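You operate a simulated robot arm through the tools that you are given. There is no shell and no other tool. Be economical: measure what you need, move in short steps, check, and stop when the job is done.

You are at the controls of a simulated two-armed robot. One attempt, no reset.

## Task
Clear the floral cloth and fold it in half.
Fine: the green reel and the duster go in the floral drawer; push the drawer back.
Where things are to end (x, y in the base frame): floral drawer within 3 cm of [65, -38].

It is judged by the outcome, as a careful person would: the job done as asked, and still so three seconds after it is handed in. It fails if anything else is knocked over, pushed out of place, dropped, spilled or broken. Flat cloth is picked up by pressing the open fingertips on it (5 to 10 N) and closing them slowly along it; thin cloth reads only 2 to 8 mm in the jaws.

## Robot
Two 7-joint arms with two-finger parallel grippers on one trunk, on a base that drives. Base frame: it is fixed to the floor where the robot stands at the start and does not move with it; the origin is under the middle of the robot, x ahead of it, y to its left, z up; the surface under the hand at the start is at about z = 75. Readings come in cm, rad, newtons and seconds.
The left shoulder is at the start at [5, 18.7, 106], the right one opposite. With the tool pointing down near the work surface each hand reaches from about 10 to 66 cm from the robot's upright axis, wherever it stands, measured 20 degrees to its own side. Places, roughly: green reel (6x6x3 cm) [50, 20, 80]; inside of the floral drawer [60, -40, 80]; red yarn ball [50, 175, 50]; top of the side table [60, -10, 80]. Payload 3.43 kg a hand.
The tool frame of a hand sits at the grasp point between the pads (the TCP): z along the fingers, y along the line on which they close. The tips reach 3 cm beyond it. The gripper opens to 9.4 cm. The fingers are 2.8 cm wide and 1 cm thick; the gripper's body (5 by 9.6 cm) begins 5.5 cm behind the TCP.
Orientation is told as [roll, pitch, yaw] about the base's x, y, z axes, in that order, counted from this pose: with the fingers straight down and closing along the base's y, the tool's x points along the base's -x, its y along +y and its z along -z.

## Interface
- The arms move only by the tool send_rows. It takes "left_motion", "right_motion" or both (then of equal length, played together; a hand with none holds still); each is a list that holds one entry, the list of rows, each a list of 7 numbers: the shift along the tool's x, y, z in cm, then the turn, a rotation vector about the tool's x, y, z in rad, then the gripper command, from -1 (shut) to 1 (fully open), values between in proportion. In form: [[[dx, dy, dz, rx, ry, rz, gripper], ...]]. A call has 1 to 12 rows; each row is the pose to reach, as a shift and turn from the pose commanded when the call began, along the tool's axes at that moment. Rows are played at 5 a second. More than 5 cm and 0.15 rad between two rows, or a gripper value outside its range, and nothing of the call is played. Where a pose cannot be reached the arm comes as near as it can. A force on the tool above 90 N (or 10 N above the force at the start of the call, whichever is more), or a blocked arm, ends the call early, and 0.2 s more pass. The fingers move at their own pace (about 15.3 cm/s each) and stop on an object; they squeeze with about 30 N. The grip force told is the motor's: it shows also when the fingers shut on nothing. Time passes only in rows, and 0.2 s behind the last, so rows that repeat a pose let the fingers close. It gives the time, the measured TCP pose, the force on the tool (base axes), the opening and the grip force at its end, in the units of the frame above (readings bear some noise), with the torque about the TCP (base axes, N m) and any sound that the robot's microphone picked up.
- Cameras (640 x 400 px; columns grow to the right, rows downward): "scene" is now at [14.69, -2.21, 122.51]; the picture's right is [-0.25, -0.97, 0.00], its down [-0.50, 0.13, -0.86] and it looks along [0.83, -0.21, -0.52] (base axes); focal length 214 px, centre (320, 200). "left" rides on the left gripper at [7.6, -1.4, -10.2] in its tool frame; the picture's right is [0.18, 0.98, 0.00], its down [-0.75, 0.14, -0.64] and it looks along [-0.63, 0.12, 0.77] (tool axes); focal length 243 px, centre (320, 200). "right" rides on the right gripper at [7.6, 1.4, -10.2] in its tool frame; the picture's right is [-0.18, 0.98, 0.00], its down [-0.75, -0.14, -0.64] and it looks along [-0.63, -0.12, 0.77] (tool axes); focal length 243 px, centre (320, 200). There is no depth. A picture from a camera that has moved, and an enlarged one, comes with that camera's place and axes in the base frame and with its lens.
- camera(camera): a new picture of that camera. No time passes.
- slide_trunk(by): slides the trunk up (or, below 0, down) by that many cm; the arms and the scene camera ride with it, the base frame stays. It gives what a move gives, with no picture.
- steer(legs): drives the robot by 1 to 6 legs, each [ahead, left, turn to the left] in cm, cm and rad, along the robot's own axes; the way and the turn of a leg run together, so that a leg with both is an arc; at most 150 cm and 3.142 rad a leg. The arms and the cameras ride along, it lands a little off, and it stops where it bumps. It gives what a move gives.
- head_to(pan, tilt): turns the head with the scene camera to pan (to the left, within 1.396 rad either way) and tilt (down, from -0.506 to 1.204), counted from straight ahead of the robot. It gives what a move gives.
- inspect(camera, box): a new picture of the part [left, top, right, bottom] of that camera's present view, enlarged. No time passes.
- close_job(): hands the job in; it is judged then, once.

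Work in short steps. Places have to be worked out from the pictures, the camera data and where the tool is seen: move nearer, look again, correct. Check each grasp and each placing, and mend what went wrong. You have 120 turns and 92 pictures in all, those below and enlarged ones among them. Open the grippers and draw the arms clear of the work before you hand the job in, unless the task says otherwise; then end with one line.

The tools are called after "Call:" as a command line: name --argument value ..., lists and objects as JSON in quotes. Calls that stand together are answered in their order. send_rows: Moves the arms, as the interface text tells. Its arguments: {"type":"object","properties":{"left_motion":{"type":"array"},"right_motion":{"type":"array"}},"required":[]} The other tools are called the same way: slide_trunk (by) slides the trunk up or down; steer (legs) drives the base; head_to (pan, tilt) turns the head that bears the scene camera; camera (camera) takes a picture; inspect (camera, box) takes an enlarged picture of a part of a camera's view; close_job () hands the job in.

At the start:

```text
time: 0.0
left_tcp_pos: [40.45, 0.65, 109.29]
left_tcp_rot: [0.0, 0.0, 0.004]
left_contact_force: [-0.9, 0.4, 0.1]
left_wrist_torque: [-0.01, -0.01, -0.03]
left_opening: 9.4
left_grasp_force: 0.0
right_tcp_pos: [41.59, -37.24, 99.61]
right_tcp_rot: [0.0, 0.0, 0.0]
right_contact_force: [-0.8, 0.7, -1.1]
right_wrist_torque: [0.0, 0.0, -0.05]
right_opening: 9.41
right_grasp_force: 0.0
trunk travel left (down, up): [-27.5, 15.7]
robot x, y, heading: [-0.12, 0.12, 0.0]
head pan, tilt: [-0.248, 0.545]
```

scene: 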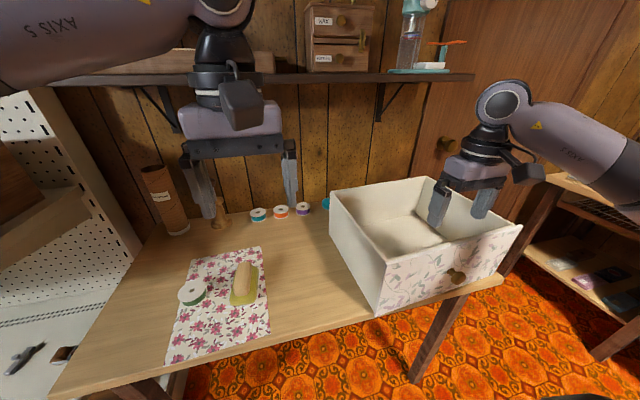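
right: 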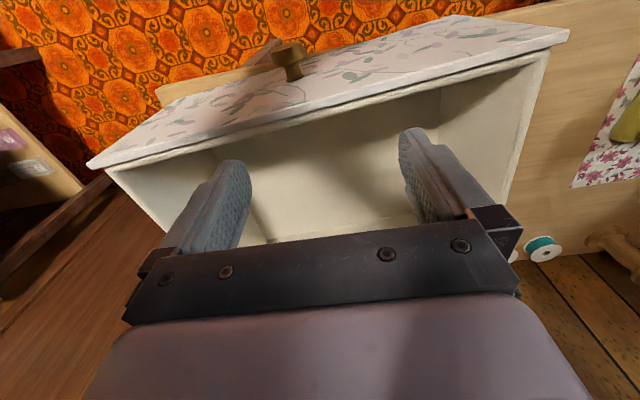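
left: 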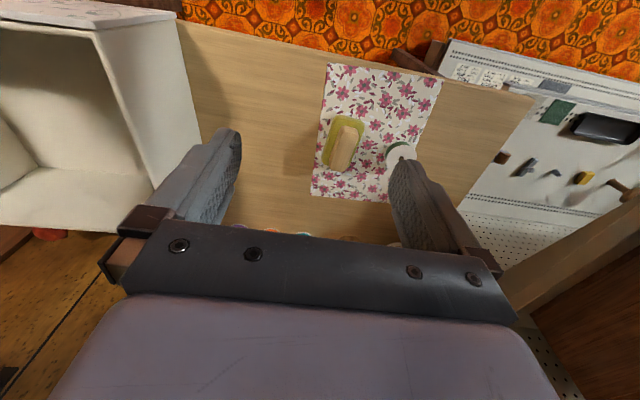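

I'll look closer at the cloth area and at the space behind the drawer before moving.

Call:
inspect --camera "scene" --box '[140, 180, 340, 380]'

Call:
inspect --camera "scene" --box '[300, 150, 540, 330]'

Call:
inspect --camera "left" --box '[290, 50, 460, 220]'

```text
2.00 times, centred on (240, 280) of scene
camera zoom: at [14.69, -2.21, 122.51], right [-0.25, -0.97, 0.0], down [-0.5, 0.13, -0.86], along [0.83, -0.21, -0.52], focal length 429 px, centre (480, 40)
```

zoom: 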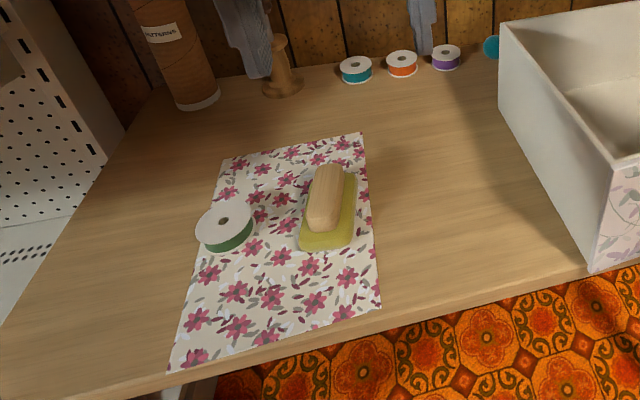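

```text
2.22 times, centred on (420, 240) of scene
camera zoom: at [14.69, -2.21, 122.51], right [-0.25, -0.97, 0.0], down [-0.5, 0.13, -0.86], along [0.83, -0.21, -0.52], focal length 477 px, centre (98, 111)
```

zoom: 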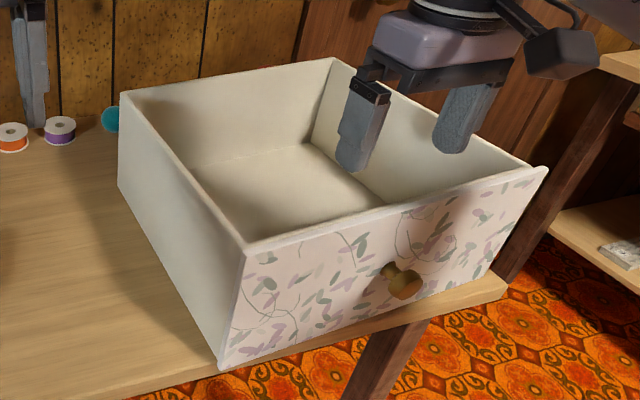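

```text
2.35 times, centred on (375, 135) of left
camera zoom: at [32.78, -0.8, 119.68], right [-0.19, 0.98, 0.0], down [0.75, 0.14, 0.64], along [0.63, 0.12, -0.77], focal length 571 px, centre (191, 353)
```

zoom: 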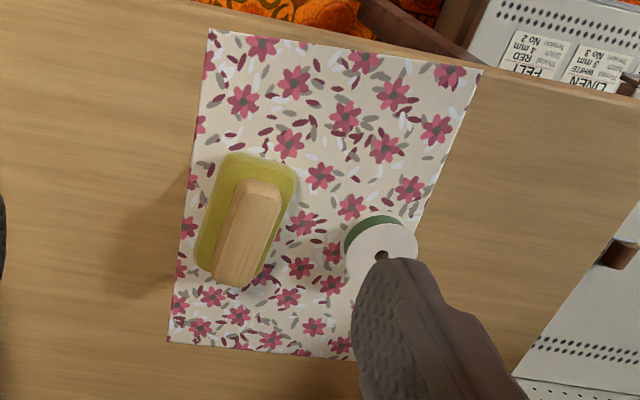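

The duster handle is around [52.6, 7.4], running along x. The reel is at about [53.5, 19.3], and the cloth spans about x 40–68, y 2–24. I'll drive about 12 cm left so the right hand can reach both the items and the drawer.

Call:
steer --legs '[[0, 12, 0]]'

Call:
head_to --pan -0.35 --tilt 0.75

Call:
camera --camera "scene"

```text
time: 1.7
left_tcp_pos: [40.37, 12.74, 109.21]
left_tcp_rot: [-0.001, -0.003, 0.002]
left_contact_force: [-0.3, 0.3, -0.2]
left_wrist_torque: [-0.01, -0.01, 0.03]
left_opening: 9.4
left_grasp_force: 0.0
right_tcp_pos: [41.63, -24.87, 99.61]
right_tcp_rot: [-0.001, -0.001, 0.0]
right_contact_force: [-0.2, -0.2, -0.5]
right_wrist_torque: [0.0, -0.02, -0.02]
right_opening: 9.42
right_grasp_force: 0.1
trunk travel left (down, up): [-27.5, 15.7]
robot x, y, heading: [-0.1, 12.13, -0.001]
head pan, tilt: [-0.248, 0.545]
```

```text
time: 2.5
left_tcp_pos: [40.45, 12.76, 109.37]
left_tcp_rot: [-0.001, 0.001, 0.002]
left_contact_force: [-0.8, 0.1, 0.4]
left_wrist_torque: [-0.02, -0.01, -0.03]
left_opening: 9.41
left_grasp_force: 0.1
right_tcp_pos: [41.67, -25.04, 99.49]
right_tcp_rot: [0.001, 0.0, -0.001]
right_contact_force: [0.5, 0.1, -0.6]
right_wrist_torque: [0.01, 0.0, 0.01]
right_opening: 9.38
right_grasp_force: 0.1
trunk travel left (down, up): [-27.5, 15.7]
robot x, y, heading: [-0.22, 11.76, -0.0]
head pan, tilt: [-0.351, 0.75]
```

```text
85 pictures are left
camera scene: at [13.76, 9.29, 120.72], right [-0.34, -0.94, 0.0], down [-0.64, 0.23, -0.73], along [0.69, -0.25, -0.68], focal length 214 px, centre (320, 200)
```

scene: 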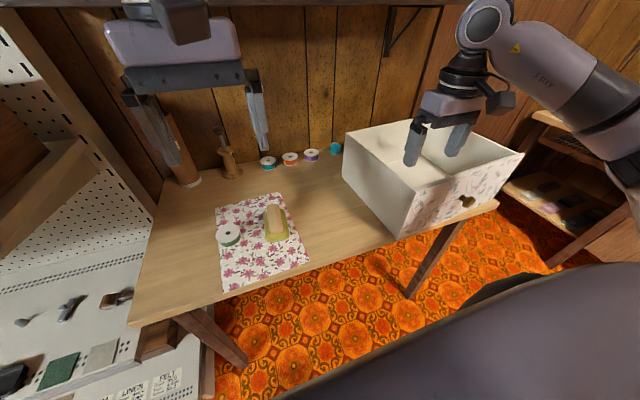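

Left hand moves back and left, out of the way. Right hand goes above the duster.

Call:
send_rows --left_motion '[[[2, 4, -1, 0, 0, 0, 1], [4, 8, -2, 0, 0, 0, 1], [6, 12, -3, 0, 0, 0, 1], [8, 16, -4, 0, 0, 0, 1], [10, 18, -5, 0, 0, 0, 1], [10, 18, -5, 0, 0, 0, 1], [10, 18, -5, 0, 0, 0, 1], [10, 18, -5, 0, 0, 0, 1], [10, 18, -5, 0, 0, 0, 1]]]' --right_motion '[[[0, 0, -3, 0, 0, 0, 1], [0, 0, -5.5, 0, 0, 0, 1], [-1.6, 4.6, -5.5, 0, 0, 0, 1], [-3.2, 9.2, -5.5, 0, 0, 0, 1], [-4.8, 13.8, -5.5, 0, 0, 0, 1], [-6.4, 18.4, -5.5, 0, 0, 0, 1], [-8, 23, -5.5, 0, 0, 0, 1], [-9.6, 27.6, -5.5, 0, 0, 0, 1], [-11, 32.2, -5.5, 0, 0, 0, 1]]]'

Call:
camera --camera "right"

```text
time: 4.5
left_tcp_pos: [30.5, 30.86, 114.36]
left_tcp_rot: [-0.002, 0.0, 0.001]
left_contact_force: [0.0, -0.3, -0.6]
left_wrist_torque: [0.01, 0.0, 0.04]
left_opening: 9.4
left_grasp_force: 0.1
right_tcp_pos: [52.68, 7.28, 104.98]
right_tcp_rot: [-0.002, -0.003, 0.002]
right_contact_force: [-0.1, 0.1, -0.4]
right_wrist_torque: [0.03, -0.03, -0.04]
right_opening: 9.42
right_grasp_force: 0.1
trunk travel left (down, up): [-27.5, 15.7]
robot x, y, heading: [0.22, 12.29, -0.001]
head pan, tilt: [-0.351, 0.75]
```

```text
84 pictures are left
camera right: at [44.92, 8.69, 115.26], right [0.18, 0.98, 0.0], down [0.75, -0.14, 0.64], along [0.63, -0.12, -0.77], focal length 243 px, centre (320, 200)
```

right: 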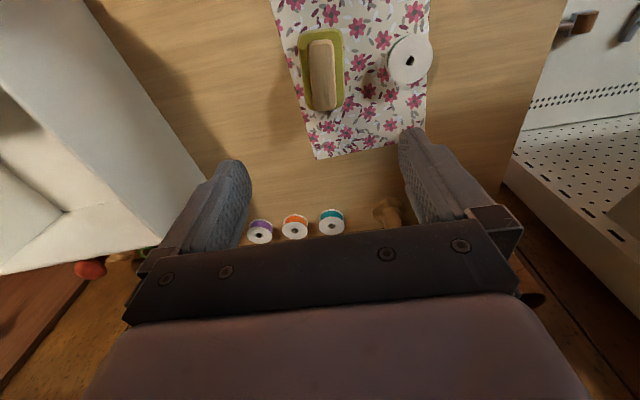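

The duster handle's centre is at about [52.8, 7.7]. I'll descend to TCP z≈83 and check the fingers' height against the handle.

Call:
send_rows --right_motion '[[[0, 0.4, 5, 0, 0, 0, 1], [0, 0.4, 10, 0, 0, 0, 1], [0, 0.4, 15, 0, 0, 0, 1], [0, 0.4, 19, 0, 0, 0, 1], [0, 0.4, 22, 0, 0, 0, 1]]]'

Call:
camera --camera "right"

Call:
inspect --camera "scene" --box '[190, 160, 350, 300]'

```text
refused: row 1 steps farther than a row can; nothing moved
```

```text
83 pictures are left
camera right: at [44.92, 8.69, 115.26], right [0.18, 0.98, 0.0], down [0.75, -0.14, 0.64], along [0.63, -0.12, -0.77], focal length 243 px, centre (320, 200)
```

right: 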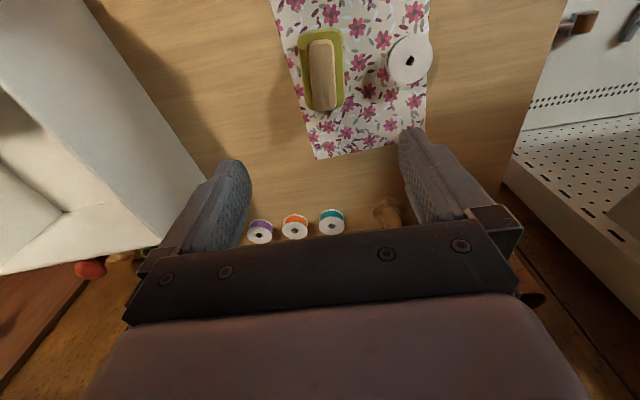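

```text
2.86 times, centred on (270, 230) of scene
camera zoom: at [13.75, 9.36, 120.72], right [-0.34, -0.94, 0.0], down [-0.64, 0.23, -0.73], along [0.69, -0.25, -0.68], focal length 613 px, centre (463, 114)
```

zoom: 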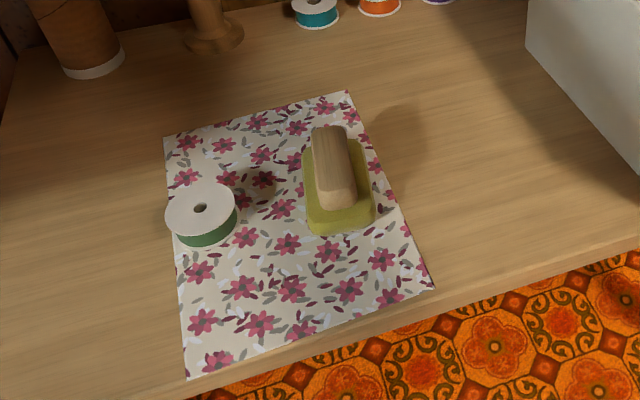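

The first step was just over the limit, so I'll resend with smaller ones.

Call:
send_rows --right_motion '[[[0, 0.4, 4.5, 0, 0, 0, 1], [0, 0.4, 9, 0, 0, 0, 1], [0, 0.4, 13.5, 0, 0, 0, 1], [0, 0.4, 18, 0, 0, 0, 1], [0, 0.4, 22, 0, 0, 0, 1]]]'

Call:
inspect --camera "scene" --box '[190, 160, 350, 300]'

Call:
camera --camera "left"

```text
time: 5.7
left_tcp_pos: [30.48, 30.71, 114.27]
left_tcp_rot: [-0.001, -0.001, 0.003]
left_contact_force: [0.3, 0.3, 0.2]
left_wrist_torque: [0.01, 0.01, 0.01]
left_opening: 9.39
left_grasp_force: 0.0
right_tcp_pos: [52.81, 7.63, 83.06]
right_tcp_rot: [0.002, 0.0, 0.001]
right_contact_force: [0.3, -0.2, -0.1]
right_wrist_torque: [-0.02, 0.01, 0.01]
right_opening: 9.4
right_grasp_force: 0.1
trunk travel left (down, up): [-27.5, 15.7]
robot x, y, heading: [0.2, 12.0, 0.001]
head pan, tilt: [-0.351, 0.75]
```

```text
2.86 times, centred on (270, 230) of scene
camera zoom: at [13.77, 9.28, 120.72], right [-0.34, -0.94, 0.0], down [-0.64, 0.23, -0.73], along [0.69, -0.25, -0.68], focal length 613 px, centre (463, 114)
```

zoom: 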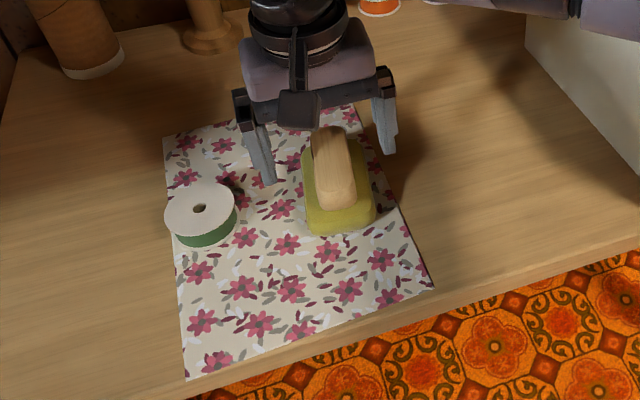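

```text
80 pictures are left
camera left: at [22.87, 29.32, 124.65], right [-0.19, 0.98, 0.0], down [0.75, 0.14, 0.64], along [0.63, 0.12, -0.77], focal length 243 px, centre (320, 200)
```

left: 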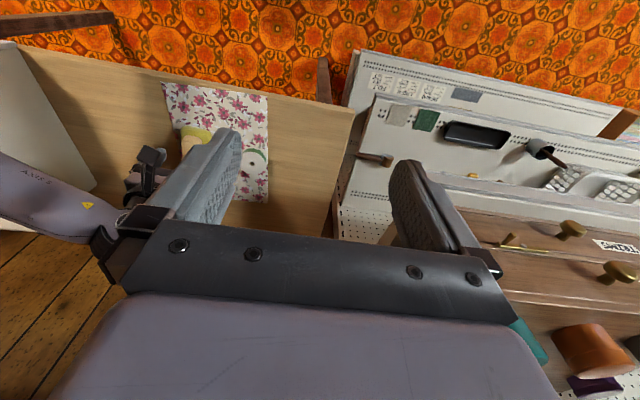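

The handle top is at about z 80. I'll go down 2.5 cm and close slowly on it.

Call:
send_rows --right_motion '[[[0, 0, 1.5, 0, 0, 0, 1], [0, 0, 2.5, 0, 0, 0, 1], [0, 0, 2.5, 0, 0, 0, 0.4], [0, 0, 2.5, 0, 0, 0, 0], [0, 0, 2.5, 0, 0, 0, -0.5], [0, 0, 2.5, 0, 0, 0, -1], [0, 0, 2.5, 0, 0, 0, -1]]]'

Call:
inspect --camera "scene" --box '[190, 160, 350, 300]'

```text
time: 7.3
left_tcp_pos: [30.35, 30.77, 114.23]
left_tcp_rot: [-0.001, 0.0, 0.0]
left_contact_force: [0.9, 0.9, -0.1]
left_wrist_torque: [0.0, 0.0, 0.02]
left_opening: 9.4
left_grasp_force: 0.0
right_tcp_pos: [52.68, 7.61, 80.59]
right_tcp_rot: [0.0, 0.001, 0.0]
right_contact_force: [-0.6, 0.4, 1.3]
right_wrist_torque: [-0.02, -0.01, -0.01]
right_opening: 3.71
right_grasp_force: 30.5
trunk travel left (down, up): [-27.5, 15.7]
robot x, y, heading: [0.01, 12.45, -0.0]
head pan, tilt: [-0.351, 0.75]
```

```text
2.86 times, centred on (270, 230) of scene
camera zoom: at [13.73, 9.29, 120.72], right [-0.34, -0.94, 0.0], down [-0.64, 0.23, -0.73], along [0.69, -0.25, -0.68], focal length 613 px, centre (463, 114)
```

zoom: 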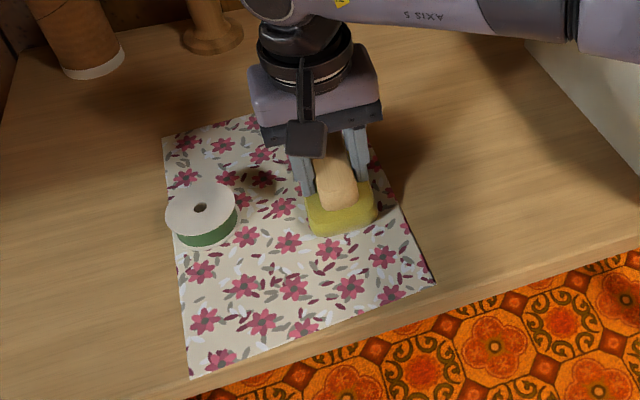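

Gripped at 3.7 cm. I'll lift it, check, then carry it over the drawer.

Call:
send_rows --right_motion '[[[0, 0, -2, 0, 0, 0, -1], [0, 0, -5, 0, 0, 0, -1], [0, 0, -9.5, 0, 0, 0, -1], [0, 0, -14, 0, 0, 0, -1], [0, 0, -18.5, 0, 0, 0, -1], [0, 0, -23, 0, 0, 0, -1], [0, 0, -25, 0, 0, 0, -1]]]'

Call:
inspect --camera "scene" --box '[190, 60, 350, 300]'

```text
time: 8.9
left_tcp_pos: [30.37, 30.7, 114.27]
left_tcp_rot: [0.0, -0.001, 0.001]
left_contact_force: [-0.8, -0.4, 0.4]
left_wrist_torque: [0.03, 0.0, -0.01]
left_opening: 9.42
left_grasp_force: 0.0
right_tcp_pos: [52.58, 7.5, 105.63]
right_tcp_rot: [0.002, 0.001, 0.001]
right_contact_force: [0.0, -0.2, -0.3]
right_wrist_torque: [-0.03, 0.02, 0.01]
right_opening: 3.35
right_grasp_force: 30.0
trunk travel left (down, up): [-27.5, 15.7]
robot x, y, heading: [-0.21, 12.4, 0.003]
head pan, tilt: [-0.351, 0.75]
```

```text
1.67 times, centred on (270, 180) of scene
camera zoom: at [13.75, 9.29, 120.71], right [-0.34, -0.94, 0.0], down [-0.64, 0.23, -0.73], along [0.69, -0.25, -0.68], focal length 358 px, centre (403, 233)
```

zoom: 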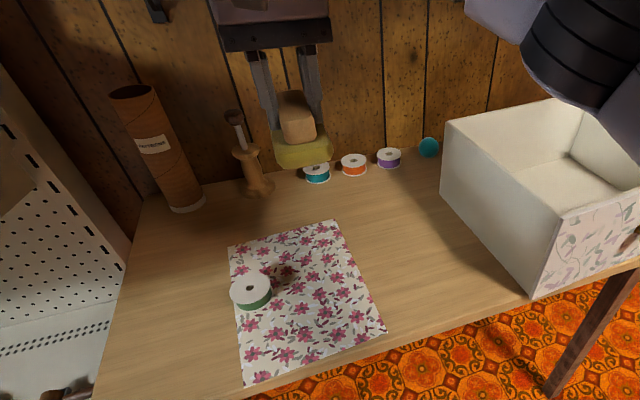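

The duster is lifted and held. I'll carry it over the drawer to about [56, -32].

Call:
send_rows --right_motion '[[[-0.4, -4.4, 0, 0, 0, 0, -1], [-0.8, -8.8, 0, 0, 0, 0, -1], [-1.2, -13.2, 0, 0, 0, 0, -1], [-1.6, -17.6, 0, 0, 0, 0, -1], [-2, -22, 0, 0, 0, 0, -1], [-2.4, -26.4, 0, 0, 0, 0, -1], [-2.8, -30.8, 0, 0, 0, 0, -1], [-3.1, -35.2, 0, 0, 0, 0, -1], [-3.4, -39.5, 0, 0, 0, 0, -1], [-3.4, -39.5, 0, 0, 0, 0, -1]]]'

Call:
camera --camera "right"

Call:
camera --camera "scene"

```text
time: 11.1
left_tcp_pos: [30.47, 30.86, 114.29]
left_tcp_rot: [-0.002, -0.001, 0.003]
left_contact_force: [0.2, -0.6, -0.5]
left_wrist_torque: [-0.08, 0.03, 0.01]
left_opening: 9.41
left_grasp_force: 0.1
right_tcp_pos: [54.55, -29.8, 106.0]
right_tcp_rot: [-0.011, -0.022, -0.035]
right_contact_force: [0.6, 0.3, -1.5]
right_wrist_torque: [0.0, -0.01, 0.03]
right_opening: 3.29
right_grasp_force: 30.2
right hand out of reach, approached as far as the arm can: row 8, 9, 10
trunk travel left (down, up): [-27.5, 15.7]
robot x, y, heading: [-0.09, 12.17, -0.003]
head pan, tilt: [-0.351, 0.75]
```

```text
77 pictures are left
camera right: at [46.73, -28.09, 116.05], right [0.22, 0.98, -0.01], down [0.73, -0.16, 0.66], along [0.64, -0.15, -0.75], focal length 243 px, centre (320, 200)
```

right: 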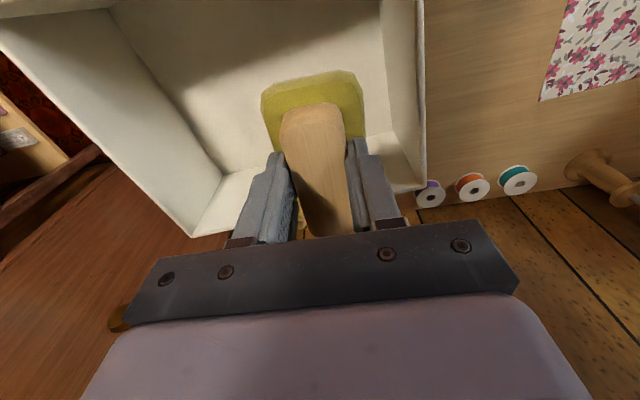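

```text
76 pictures are left
camera scene: at [13.84, 9.37, 120.7], right [-0.34, -0.94, 0.0], down [-0.64, 0.23, -0.73], along [0.69, -0.25, -0.68], focal length 214 px, centre (320, 200)
```

scene: 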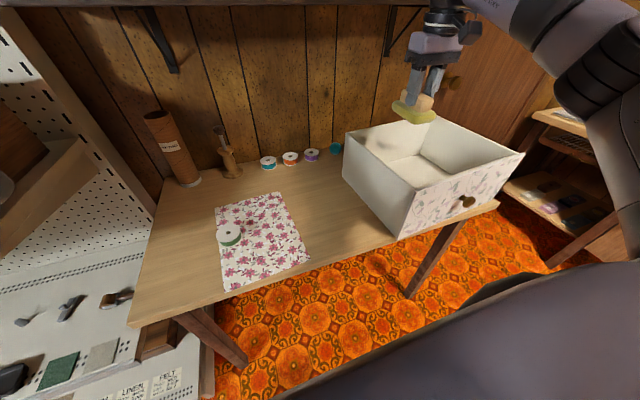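

The duster is over the drawer but at the edge of reach. I'll pull back about 5 cm toward the robot, then check.

Call:
send_rows --right_motion '[[[2.5, 0, 0, 0, 0, 0, -1], [5, 0, 0, 0, 0, 0, -1], [5, 0, 3, 0, 0, 0, -1]]]'

Call:
camera --camera "right"

Call:
inspect --camera "scene" --box '[330, 30, 530, 250]'

```text
time: 11.9
left_tcp_pos: [30.4, 30.76, 114.19]
left_tcp_rot: [0.0, -0.001, 0.002]
left_contact_force: [-0.9, -0.5, -0.2]
left_wrist_torque: [0.01, -0.01, 0.01]
left_opening: 9.41
left_grasp_force: 0.0
right_tcp_pos: [49.59, -30.02, 103.06]
right_tcp_rot: [0.0, 0.001, 0.001]
right_contact_force: [-0.6, 0.4, -0.3]
right_wrist_torque: [-0.01, 0.0, -0.02]
right_opening: 3.31
right_grasp_force: 29.9
trunk travel left (down, up): [-27.5, 15.7]
robot x, y, heading: [0.1, 11.96, 0.0]
head pan, tilt: [-0.351, 0.75]
```

```text
75 pictures are left
camera right: at [41.82, -28.51, 113.26], right [0.18, 0.98, 0.0], down [0.75, -0.14, 0.64], along [0.63, -0.12, -0.77], focal length 243 px, centre (320, 200)
```

right: 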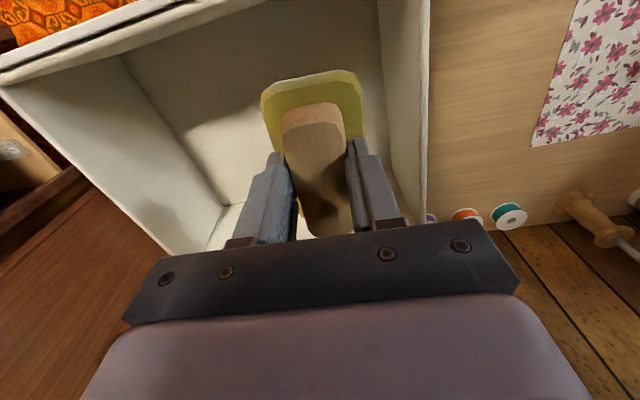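

```text
1.82 times, centred on (430, 140) of scene
camera zoom: at [13.78, 9.26, 120.71], right [-0.34, -0.94, 0.0], down [-0.64, 0.23, -0.73], along [0.69, -0.25, -0.68], focal length 390 px, centre (120, 309)
```

zoom: 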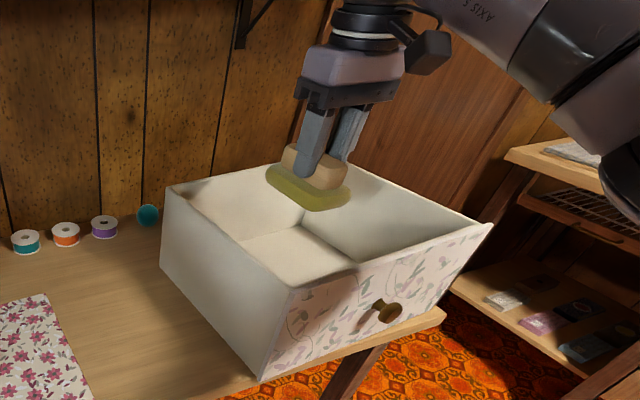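

The duster is inside the drawer outline, so I'll lower it in steps and watch for contact.

Call:
send_rows --right_motion '[[[0, -1, 4.5, 0, 0, 0, -1], [0, -1, 9, 0, 0, 0, -1], [0, -1, 13.5, 0, 0, 0, -1], [0, -1, 17, 0, 0, 0, -1], [0, -1, 19, 0, 0, 0, -1], [0, -1, 20, 0, 0, 0, -1]]]'

Call:
camera --camera "right"

```text
time: 13.3
left_tcp_pos: [30.55, 30.9, 114.21]
left_tcp_rot: [-0.001, 0.0, 0.001]
left_contact_force: [0.4, -0.5, -0.2]
left_wrist_torque: [0.02, -0.03, -0.03]
left_opening: 9.38
left_grasp_force: 0.0
right_tcp_pos: [49.56, -31.04, 83.18]
right_tcp_rot: [0.001, -0.001, -0.001]
right_contact_force: [0.2, 0.2, -0.8]
right_wrist_torque: [-0.02, 0.04, -0.01]
right_opening: 3.29
right_grasp_force: 30.2
trunk travel left (down, up): [-27.5, 15.7]
robot x, y, heading: [0.6, 12.4, 0.002]
head pan, tilt: [-0.351, 0.75]
```

```text
73 pictures are left
camera right: at [41.75, -29.51, 93.34], right [0.18, 0.98, 0.0], down [0.75, -0.14, 0.64], along [0.63, -0.12, -0.77], focal length 243 px, centre (320, 200)
```

right: 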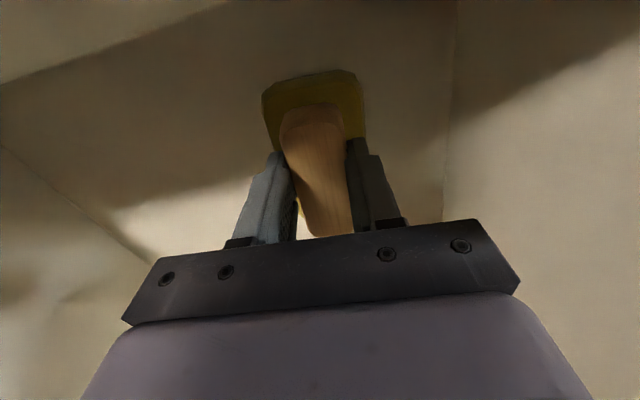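

Nearly at the floor. I'll creep down until the force rises.

Call:
send_rows --right_motion '[[[0, 0, 0.5, 0, 0, 0, -1], [0, 0, 1, 0, 0, 0, -1], [0, 0, 1.5, 0, 0, 0, -1], [0, 0, 1.8, 0, 0, 0, -1]]]'

```text
time: 14.3
left_tcp_pos: [30.29, 31.09, 114.37]
left_tcp_rot: [-0.003, -0.003, 0.003]
left_contact_force: [0.2, 0.0, 0.3]
left_wrist_torque: [0.01, 0.03, 0.0]
left_opening: 9.4
left_grasp_force: 0.2
right_tcp_pos: [49.61, -30.99, 82.07]
right_tcp_rot: [-0.001, -0.01, -0.002]
right_contact_force: [8.9, -10.0, 49.4]
right_wrist_torque: [1.34, 5.26, 0.91]
right_opening: 3.3
right_grasp_force: 29.5
trunk travel left (down, up): [-27.5, 15.7]
robot x, y, heading: [-0.09, 12.0, 0.002]
head pan, tilt: [-0.351, 0.75]
```

Firm contact. I'll ease up 0.8 cm and open.

Call:
send_rows --right_motion '[[[0, 0, -0.4, 0, 0, 0, -1], [0, 0, -0.8, 0, 0, 0, -1], [0, 0, -0.8, 0, 0, 0, -0.1], [0, 0, -0.8, 0, 0, 0, 0.3], [0, 0, -0.8, 0, 0, 0, 0.5], [0, 0, -3, 0, 0, 0, 0.5], [0, 0, -7, 0, 0, 0, 0.5], [0, 0, -11, 0, 0, 0, 0.5], [0, 0, -15, 0, 0, 0, 0.5], [0, 0, -19, 0, 0, 0, 0.5], [0, 0, -23, 0, 0, 0, 0.5]]]'

Call:
camera --camera "right"

```text
time: 16.7
left_tcp_pos: [30.34, 30.8, 114.34]
left_tcp_rot: [-0.002, -0.001, 0.003]
left_contact_force: [0.4, -0.4, -0.2]
left_wrist_torque: [0.0, 0.01, 0.03]
left_opening: 9.41
left_grasp_force: 0.2
right_tcp_pos: [49.62, -31.05, 104.28]
right_tcp_rot: [-0.001, 0.001, 0.0]
right_contact_force: [-0.1, 0.1, 1.0]
right_wrist_torque: [0.0, -0.02, -0.02]
right_opening: 7.04
right_grasp_force: 0.0
trunk travel left (down, up): [-27.5, 15.7]
robot x, y, heading: [0.04, 12.18, -0.007]
head pan, tilt: [-0.351, 0.75]
```

```text
72 pictures are left
camera right: at [41.87, -29.52, 114.58], right [0.18, 0.98, 0.0], down [0.75, -0.14, 0.64], along [0.63, -0.12, -0.77], focal length 243 px, centre (320, 200)
```

right: 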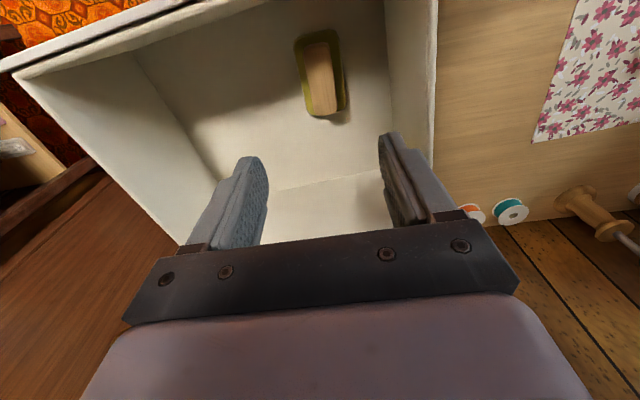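

The duster is flat in the drawer. Next is the reel at about [53.5, 19.3], so the right hand moves above it.

Call:
send_rows --right_motion '[[[-0.3, 4.6, -0.5, 0, 0, 0, 1], [-0.6, 9.2, -0.5, 0, 0, 0, 1], [-1, 13.8, -0.5, 0, 0, 0, 1], [-1.4, 18.4, -0.5, 0, 0, 0, 1], [-1.8, 23, -0.5, 0, 0, 0, 1], [-2.2, 27.6, -0.5, 0, 0, 0, 1], [-2.6, 32.2, -0.5, 0, 0, 0, 1], [-3, 36.8, -0.5, 0, 0, 0, 1], [-3.4, 41.4, -0.5, 0, 0, 0, 1], [-3.7, 46, -0.5, 0, 0, 0, 1], [-3.9, 50.3, -0.5, 0, 0, 0, 1], [-3.9, 50.3, 3, 0, 0, 0, 1]]]'

Call:
camera --camera "right"

```text
time: 19.5
left_tcp_pos: [30.41, 30.81, 114.28]
left_tcp_rot: [0.0, -0.001, 0.003]
left_contact_force: [0.8, -1.0, 0.0]
left_wrist_torque: [0.01, 0.01, -0.03]
left_opening: 9.42
left_grasp_force: 0.2
right_tcp_pos: [54.65, 13.62, 104.73]
right_tcp_rot: [0.037, -0.004, -0.069]
right_contact_force: [-0.2, 0.5, -0.9]
right_wrist_torque: [-0.03, 0.02, 0.0]
right_opening: 9.38
right_grasp_force: 0.1
right hand out of reach, approached as far as the arm can: row 11, 12
trunk travel left (down, up): [-27.5, 15.7]
robot x, y, heading: [0.1, 12.46, 0.002]
head pan, tilt: [-0.351, 0.75]
stopped in row 12 (right hand): the arm was blocked; the commanded pose is now the measured one
```

```text
71 pictures are left
camera right: at [46.89, 15.24, 114.99], right [0.25, 0.97, 0.03], down [0.74, -0.21, 0.64], along [0.63, -0.14, -0.77], focal length 243 px, centre (320, 200)
```

right: 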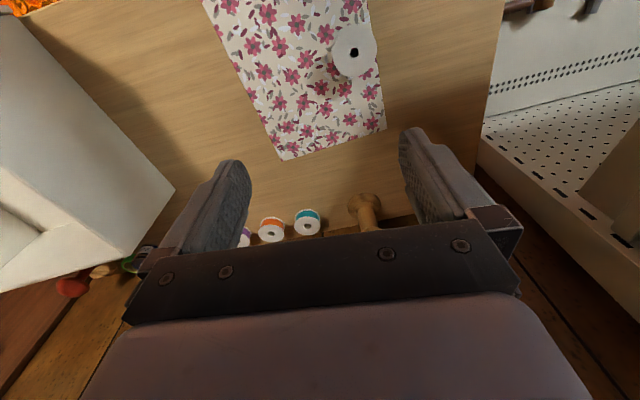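

The right hand hit its reach limit at this height. I'll straighten it, drop to z≈90, and approach the reel lower, where reach is better.

Call:
send_rows --right_motion '[[[1, -2.5, 1, 0.019, 0, -0.035, 1], [1.5, -4, 4, 0.037, 0, -0.069, 1], [1.5, -4, 8, 0.037, 0, -0.069, 1], [1.5, -4, 12, 0.037, 0, -0.069, 1], [1.5, -2, 15, 0.037, 0, -0.069, 1], [1.5, 1, 17, 0.037, 0, -0.069, 1], [1.3, 4, 18, 0.037, 0, -0.069, 1], [1.2, 5.5, 18.5, 0.037, 0, -0.069, 1]]]'

Call:
inspect --camera "scene" --box '[190, 160, 350, 300]'

Call:
camera --camera "right"

```text
time: 21.5
left_tcp_pos: [30.48, 30.63, 114.24]
left_tcp_rot: [-0.001, 0.001, -0.001]
left_contact_force: [-0.2, 0.0, -1.1]
left_wrist_torque: [-0.01, 0.03, 0.0]
left_opening: 9.42
left_grasp_force: 0.0
right_tcp_pos: [55.26, 16.72, 86.68]
right_tcp_rot: [-0.003, -0.007, -0.046]
right_contact_force: [-0.5, -0.3, -0.7]
right_wrist_torque: [0.03, 0.0, -0.01]
right_opening: 9.43
right_grasp_force: 0.2
right hand out of reach, approached as far as the arm can: row 8
trunk travel left (down, up): [-27.5, 15.7]
robot x, y, heading: [0.21, 12.38, -0.002]
head pan, tilt: [-0.351, 0.75]
stopped in row 8 (right hand): the arm was blocked; the commanded pose is now the measured one
```

```text
2.86 times, centred on (270, 230) of scene
camera zoom: at [13.77, 9.25, 120.71], right [-0.34, -0.94, 0.0], down [-0.64, 0.23, -0.73], along [0.69, -0.25, -0.68], focal length 613 px, centre (463, 114)
```

zoom: 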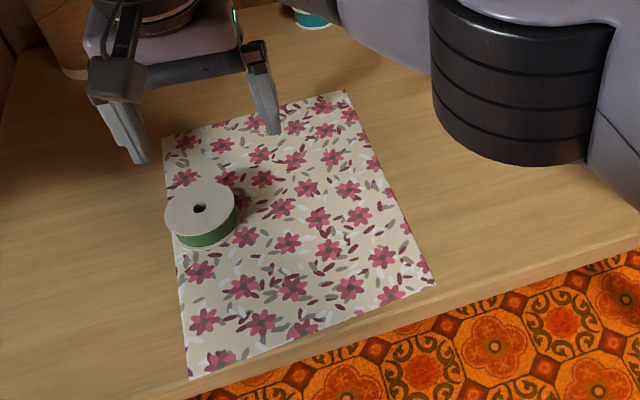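

```text
69 pictures are left
camera right: at [47.5, 18.64, 96.76], right [0.23, 0.97, 0.0], down [0.74, -0.17, 0.65], along [0.63, -0.15, -0.76], focal length 243 px, centre (320, 200)
```

right: 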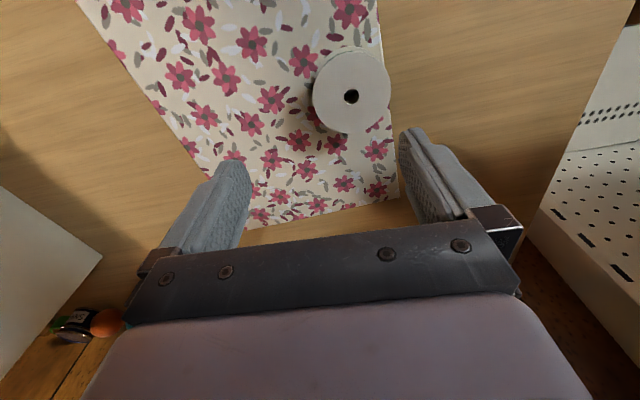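

The reel is at about [53.6, 19.5], just out of comfortable reach. I'll drive 5 cm further left, with the hand clear above the reel.

Call:
steer --legs '[[0, 5, 0]]'

Call:
camera --camera "right"

```text
time: 22.6
left_tcp_pos: [30.53, 35.79, 114.34]
left_tcp_rot: [-0.004, 0.001, -0.001]
left_contact_force: [-0.4, 1.0, 0.0]
left_wrist_torque: [-0.02, -0.01, -0.04]
left_opening: 9.39
left_grasp_force: 0.0
right_tcp_pos: [55.22, 21.88, 86.64]
right_tcp_rot: [-0.006, -0.008, -0.046]
right_contact_force: [-0.3, -1.1, 0.1]
right_wrist_torque: [-0.02, -0.03, -0.03]
right_opening: 9.41
right_grasp_force: 0.1
trunk travel left (down, up): [-27.5, 15.7]
robot x, y, heading: [0.11, 17.35, 0.003]
head pan, tilt: [-0.351, 0.75]
```

```text
68 pictures are left
camera right: at [47.46, 23.76, 96.76], right [0.23, 0.97, 0.0], down [0.74, -0.17, 0.65], along [0.63, -0.15, -0.76], focal length 243 px, centre (320, 200)
```

right: 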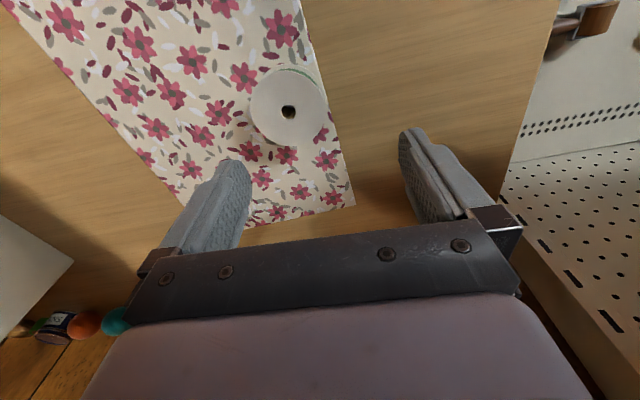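

Reel at [53.65, 19.65]. I'll centre over it, straighten the yaw and descend to TCP 79.7.

Call:
send_rows --right_motion '[[[0.8, -1.2, 0, 0, 0, -0.025, 1], [1.47, -2.27, 0.5, 0, 0, -0.046, 1], [1.47, -2.27, 3.5, 0, 0, -0.046, 1], [1.47, -2.27, 6, 0, 0, -0.046, 1], [1.47, -2.27, 6.9, 0, 0, -0.046, 1]]]'

Call:
inspect --camera "scene" --box '[190, 150, 350, 300]'

Call:
camera --camera "right"

```text
time: 23.8
left_tcp_pos: [30.49, 35.74, 114.27]
left_tcp_rot: [0.0, -0.001, 0.003]
left_contact_force: [-0.3, 0.6, -0.5]
left_wrist_torque: [-0.01, 0.0, 0.0]
left_opening: 9.41
left_grasp_force: 0.0
right_tcp_pos: [53.64, 19.6, 79.73]
right_tcp_rot: [-0.007, -0.008, 0.0]
right_contact_force: [0.2, 0.2, -0.9]
right_wrist_torque: [0.01, 0.02, 0.02]
right_opening: 9.42
right_grasp_force: 0.1
trunk travel left (down, up): [-27.5, 15.7]
robot x, y, heading: [0.11, 16.67, -0.001]
head pan, tilt: [-0.351, 0.75]
```

```text
2.67 times, centred on (270, 225) of scene
camera zoom: at [13.76, 14.32, 120.72], right [-0.34, -0.94, 0.0], down [-0.64, 0.23, -0.73], along [0.69, -0.25, -0.68], focal length 572 px, centre (453, 133)
```

zoom: 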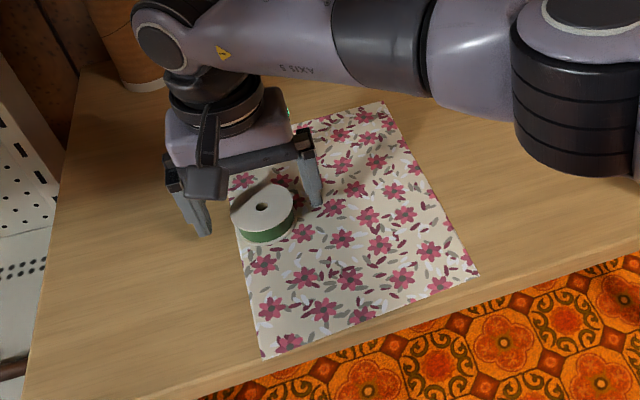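

```text
66 pictures are left
camera right: at [45.84, 21.16, 89.82], right [0.18, 0.98, 0.0], down [0.75, -0.14, 0.65], along [0.64, -0.12, -0.76], focal length 243 px, centre (320, 200)
```

right: 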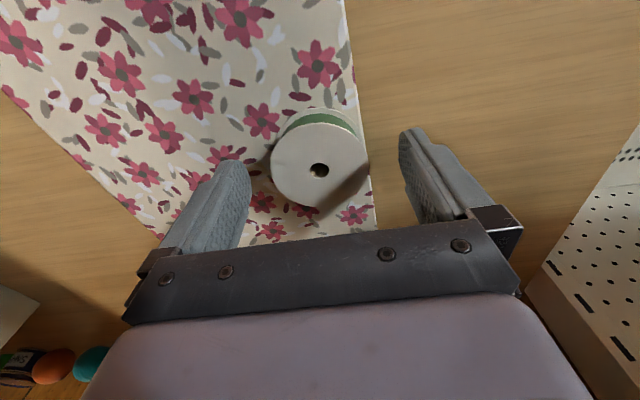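

The reel sits centred between the fingers. Closing, then lifting a little to check.

Call:
send_rows --right_motion '[[[0, 0, 0, 0, 0, 0, 0.6], [0, 0, 0, 0, 0, 0, 0.3], [0, 0, 0, 0, 0, 0, 0], [0, 0, 0, 0, 0, 0, -1], [0, 0, 0, 0, 0, 0, -1], [0, 0, -2, 0, 0, 0, -1], [0, 0, -5, 0, 0, 0, -1]]]'

Call:
camera --camera "right"

```text
time: 25.4
left_tcp_pos: [30.39, 35.79, 114.31]
left_tcp_rot: [0.001, -0.001, 0.0]
left_contact_force: [0.4, 0.0, -0.4]
left_wrist_torque: [-0.03, 0.01, 0.01]
left_opening: 9.4
left_grasp_force: 0.1
right_tcp_pos: [53.59, 19.68, 84.53]
right_tcp_rot: [-0.006, -0.009, -0.002]
right_contact_force: [0.0, 0.5, -1.0]
right_wrist_torque: [-0.01, 0.0, -0.01]
right_opening: 5.71
right_grasp_force: 30.3
trunk travel left (down, up): [-27.5, 15.7]
robot x, y, heading: [0.02, 16.95, 0.003]
head pan, tilt: [-0.351, 0.75]
```

```text
65 pictures are left
camera right: at [45.82, 21.18, 94.83], right [0.18, 0.98, 0.0], down [0.75, -0.14, 0.65], along [0.64, -0.12, -0.76], focal length 243 px, centre (320, 200)
```

right: 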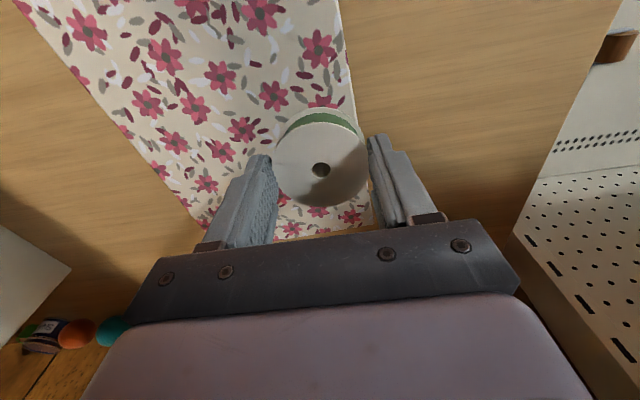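

Reel held at 5.7 cm. I'll lift and pull in, then drive back right so the drawer is in easy reach.

Call:
send_rows --right_motion '[[[0.5, 0, -4, 0, 0, 0, -1], [1.5, 0, -8.5, 0, 0, 0, -1], [3, 0, -12.5, 0, 0, 0, -1], [4.5, 0, -16.5, 0, 0, 0, -1], [5.5, 0, -20, 0, 0, 0, -1]]]'

Call:
steer --legs '[[0, -14, 0]]'

Call:
camera --camera "scene"

```text
time: 26.6
left_tcp_pos: [30.34, 35.9, 114.27]
left_tcp_rot: [0.002, -0.001, -0.001]
left_contact_force: [-0.5, -0.2, 0.1]
left_wrist_torque: [0.06, 0.05, -0.04]
left_opening: 9.4
left_grasp_force: 0.1
right_tcp_pos: [47.95, 19.81, 104.73]
right_tcp_rot: [-0.007, -0.006, -0.002]
right_contact_force: [-0.6, -0.1, -0.4]
right_wrist_torque: [-0.01, -0.01, -0.01]
right_opening: 5.72
right_grasp_force: 30.2
trunk travel left (down, up): [-27.5, 15.7]
robot x, y, heading: [0.03, 17.24, 0.008]
head pan, tilt: [-0.351, 0.75]
```

```text
time: 28.5
left_tcp_pos: [30.57, 21.92, 114.34]
left_tcp_rot: [-0.001, 0.0, 0.0]
left_contact_force: [0.3, 0.5, -0.3]
left_wrist_torque: [0.0, -0.02, -0.02]
left_opening: 9.39
left_grasp_force: 0.1
right_tcp_pos: [47.97, 5.85, 104.67]
right_tcp_rot: [-0.004, -0.007, 0.0]
right_contact_force: [-0.4, -0.1, -0.4]
right_wrist_torque: [0.01, -0.01, 0.02]
right_opening: 5.68
right_grasp_force: 30.0
trunk travel left (down, up): [-27.5, 15.7]
robot x, y, heading: [0.11, 3.28, -0.006]
head pan, tilt: [-0.351, 0.75]
```

```text
64 pictures are left
camera scene: at [13.75, 0.44, 120.72], right [-0.34, -0.94, 0.0], down [-0.64, 0.24, -0.73], along [0.69, -0.25, -0.68], focal length 214 px, centre (320, 200)
```

scene: 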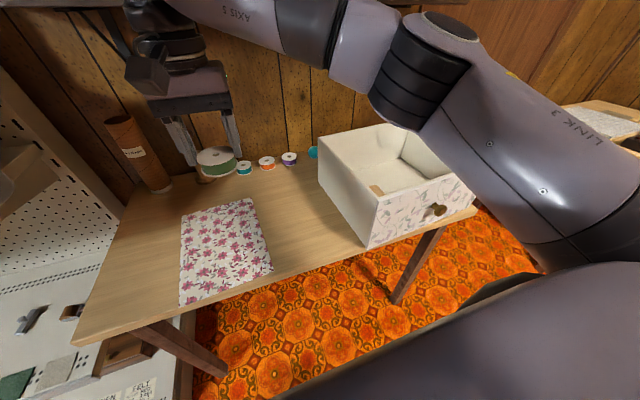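

The cloth is clear. Carrying the reel to about [50, -44] above the drawer.

Call:
send_rows --right_motion '[[[0, -4.5, 0, 0, 0, 0, -1], [0, -9, 0, 0, 0, 0, -1], [0, -13.5, 0, 0, 0, 0, -1], [0, -18, 0, 0, 0, 0, -1], [-0.5, -22.5, 0, 0, 0, 0, -1], [-1, -27, 0, 0, 0, 0, -1], [-1.5, -31.5, 0, 0, 0, 0, -1], [-2, -36, 0, 0, 0, 0, -1], [-2, -40.5, 0, 0, 0, 0, -1], [-2, -45, 0, 0, 0, 0, -1], [-2, -49.5, 0, 0, 0, 0, -1], [-2, -49.5, 3, 0, 0, 0, -1]]]'

Call:
camera --camera "right"

Call:
camera --camera "scene"

```text
time: 31.1
left_tcp_pos: [30.46, 21.89, 114.26]
left_tcp_rot: [-0.001, 0.001, 0.0]
left_contact_force: [-0.1, 1.1, 0.0]
left_wrist_torque: [0.0, 0.02, 0.03]
left_opening: 9.41
left_grasp_force: 0.1
right_tcp_pos: [49.96, -43.67, 101.96]
right_tcp_rot: [-0.005, -0.01, 0.001]
right_contact_force: [-0.7, -0.7, -0.6]
right_wrist_torque: [0.0, 0.0, -0.01]
right_opening: 5.73
right_grasp_force: 30.3
right hand out of reach, approached as far as the arm can: row 11
trunk travel left (down, up): [-27.5, 15.7]
robot x, y, heading: [0.05, 3.78, -0.004]
head pan, tilt: [-0.351, 0.75]
```

```text
63 pictures are left
camera right: at [42.28, -42.12, 112.12], right [0.18, 0.98, 0.0], down [0.75, -0.14, 0.65], along [0.64, -0.12, -0.76], focal length 243 px, centre (320, 200)
```

right: 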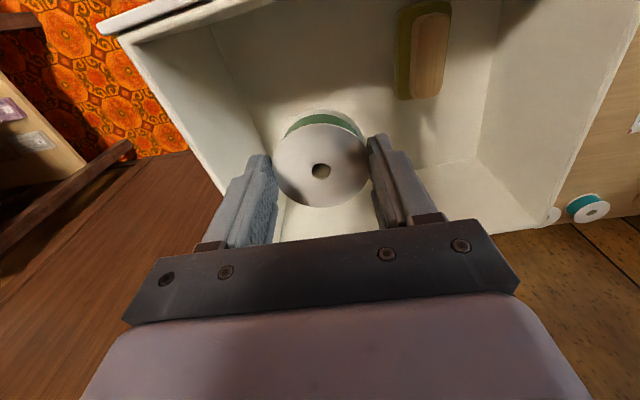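

```text
62 pictures are left
camera scene: at [13.79, 0.45, 120.71], right [-0.34, -0.94, 0.0], down [-0.64, 0.24, -0.73], along [0.69, -0.25, -0.68], focal length 214 px, centre (320, 200)
```

scene: 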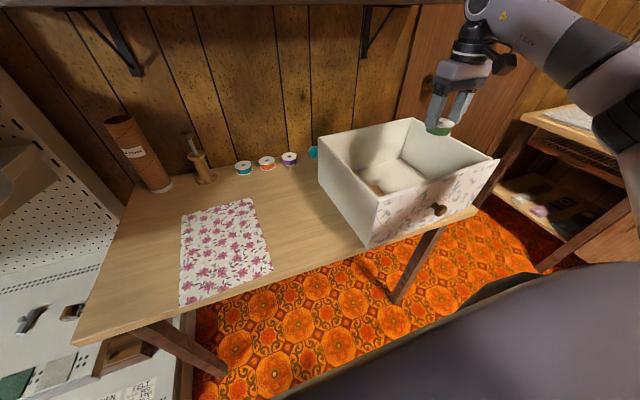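

The reel is clear of the duster and walls. Lowering to about TCP 82.5.

Call:
send_rows --right_motion '[[[0, 0, 4.5, 0, 0, 0, -1], [0, 0, 9, 0, 0, 0, -1], [0, 0, 13.5, 0, 0, 0, -1], [0, 0, 17, 0, 0, 0, -1], [0, 0, 19, 0, 0, 0, -1], [0, 0, 19.8, 0, 0, 0, -1]]]'

Call:
send_rows --right_motion '[[[0, 0, 0.4, 0, 0, 0, -1], [0, 0, 0.8, 0, 0, 0, -1], [0, 0, 1.2, 0, 0, 0, -1]]]'

```text
time: 32.5
left_tcp_pos: [30.46, 22.02, 114.27]
left_tcp_rot: [-0.001, 0.001, 0.001]
left_contact_force: [0.7, 0.2, 0.1]
left_wrist_torque: [0.0, 0.0, 0.0]
left_opening: 9.4
left_grasp_force: 0.1
right_tcp_pos: [50.08, -43.64, 82.11]
right_tcp_rot: [-0.004, -0.01, 0.001]
right_contact_force: [0.6, -0.9, 6.6]
right_wrist_torque: [0.13, 0.61, 0.07]
right_opening: 5.7
right_grasp_force: 29.9
trunk travel left (down, up): [-27.5, 15.7]
robot x, y, heading: [0.25, 3.04, -0.0]
head pan, tilt: [-0.351, 0.75]
```

```text
time: 33.3
left_tcp_pos: [30.21, 22.26, 114.5]
left_tcp_rot: [-0.002, -0.005, -0.001]
left_contact_force: [0.3, -0.5, 0.0]
left_wrist_torque: [0.0, -0.03, -0.02]
left_opening: 9.39
left_grasp_force: 0.0
right_tcp_pos: [50.3, -43.6, 82.25]
right_tcp_rot: [-0.006, -0.025, -0.003]
right_contact_force: [10.9, -19.0, 71.2]
right_wrist_torque: [2.44, 7.67, 1.74]
right_opening: 5.71
right_grasp_force: 30.3
trunk travel left (down, up): [-27.5, 15.7]
robot x, y, heading: [-0.13, 3.46, 0.0]
head pan, tilt: [-0.351, 0.75]
```

Contact was already at 82.1. I'll back off the press, release and rise.

Call:
send_rows --right_motion '[[[0, 0, -0.6, 0, 0, 0, -1], [0, 0, -1.2, 0, 0, 0, -1], [0, 0, -1.2, 0, 0, 0, 0.3], [0, 0, -1.2, 0, 0, 0, 0.6], [0, 0, -1.2, 0, 0, 0, 0.6], [0, 0, -5, 0, 0, 0, 0.6], [0, 0, -9, 0, 0, 0, 0.6], [0, 0, -13, 0, 0, 0, 0.6], [0, 0, -17, 0, 0, 0, 0.6], [0, 0, -21, 0, 0, 0, 0.6], [0, 0, -25, 0, 0, 0, 0.6]]]'

Call:
camera --camera "right"

```text
time: 35.7
left_tcp_pos: [30.37, 21.93, 114.28]
left_tcp_rot: [-0.002, -0.001, 0.001]
left_contact_force: [0.5, -0.3, 0.1]
left_wrist_torque: [0.02, 0.0, 0.0]
left_opening: 9.42
left_grasp_force: 0.1
right_tcp_pos: [49.58, -42.88, 105.79]
right_tcp_rot: [-0.006, -0.008, -0.001]
right_contact_force: [-0.7, 0.3, 0.5]
right_wrist_torque: [0.03, 0.0, -0.05]
right_opening: 7.5
right_grasp_force: 0.1
right hand out of reach, approached as far as the arm can: row 11
trunk travel left (down, up): [-27.5, 15.7]
robot x, y, heading: [0.15, 3.16, -0.003]
head pan, tilt: [-0.351, 0.75]
```

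```text
61 pictures are left
camera right: at [41.75, -41.49, 115.9], right [0.19, 0.98, 0.0], down [0.75, -0.14, 0.65], along [0.64, -0.12, -0.76], focal length 243 px, centre (320, 200)
```

right: 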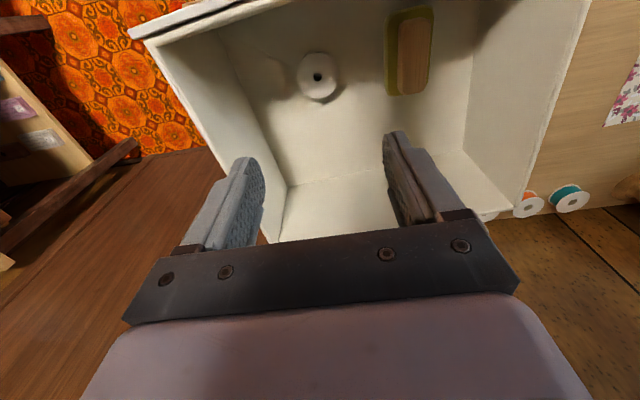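

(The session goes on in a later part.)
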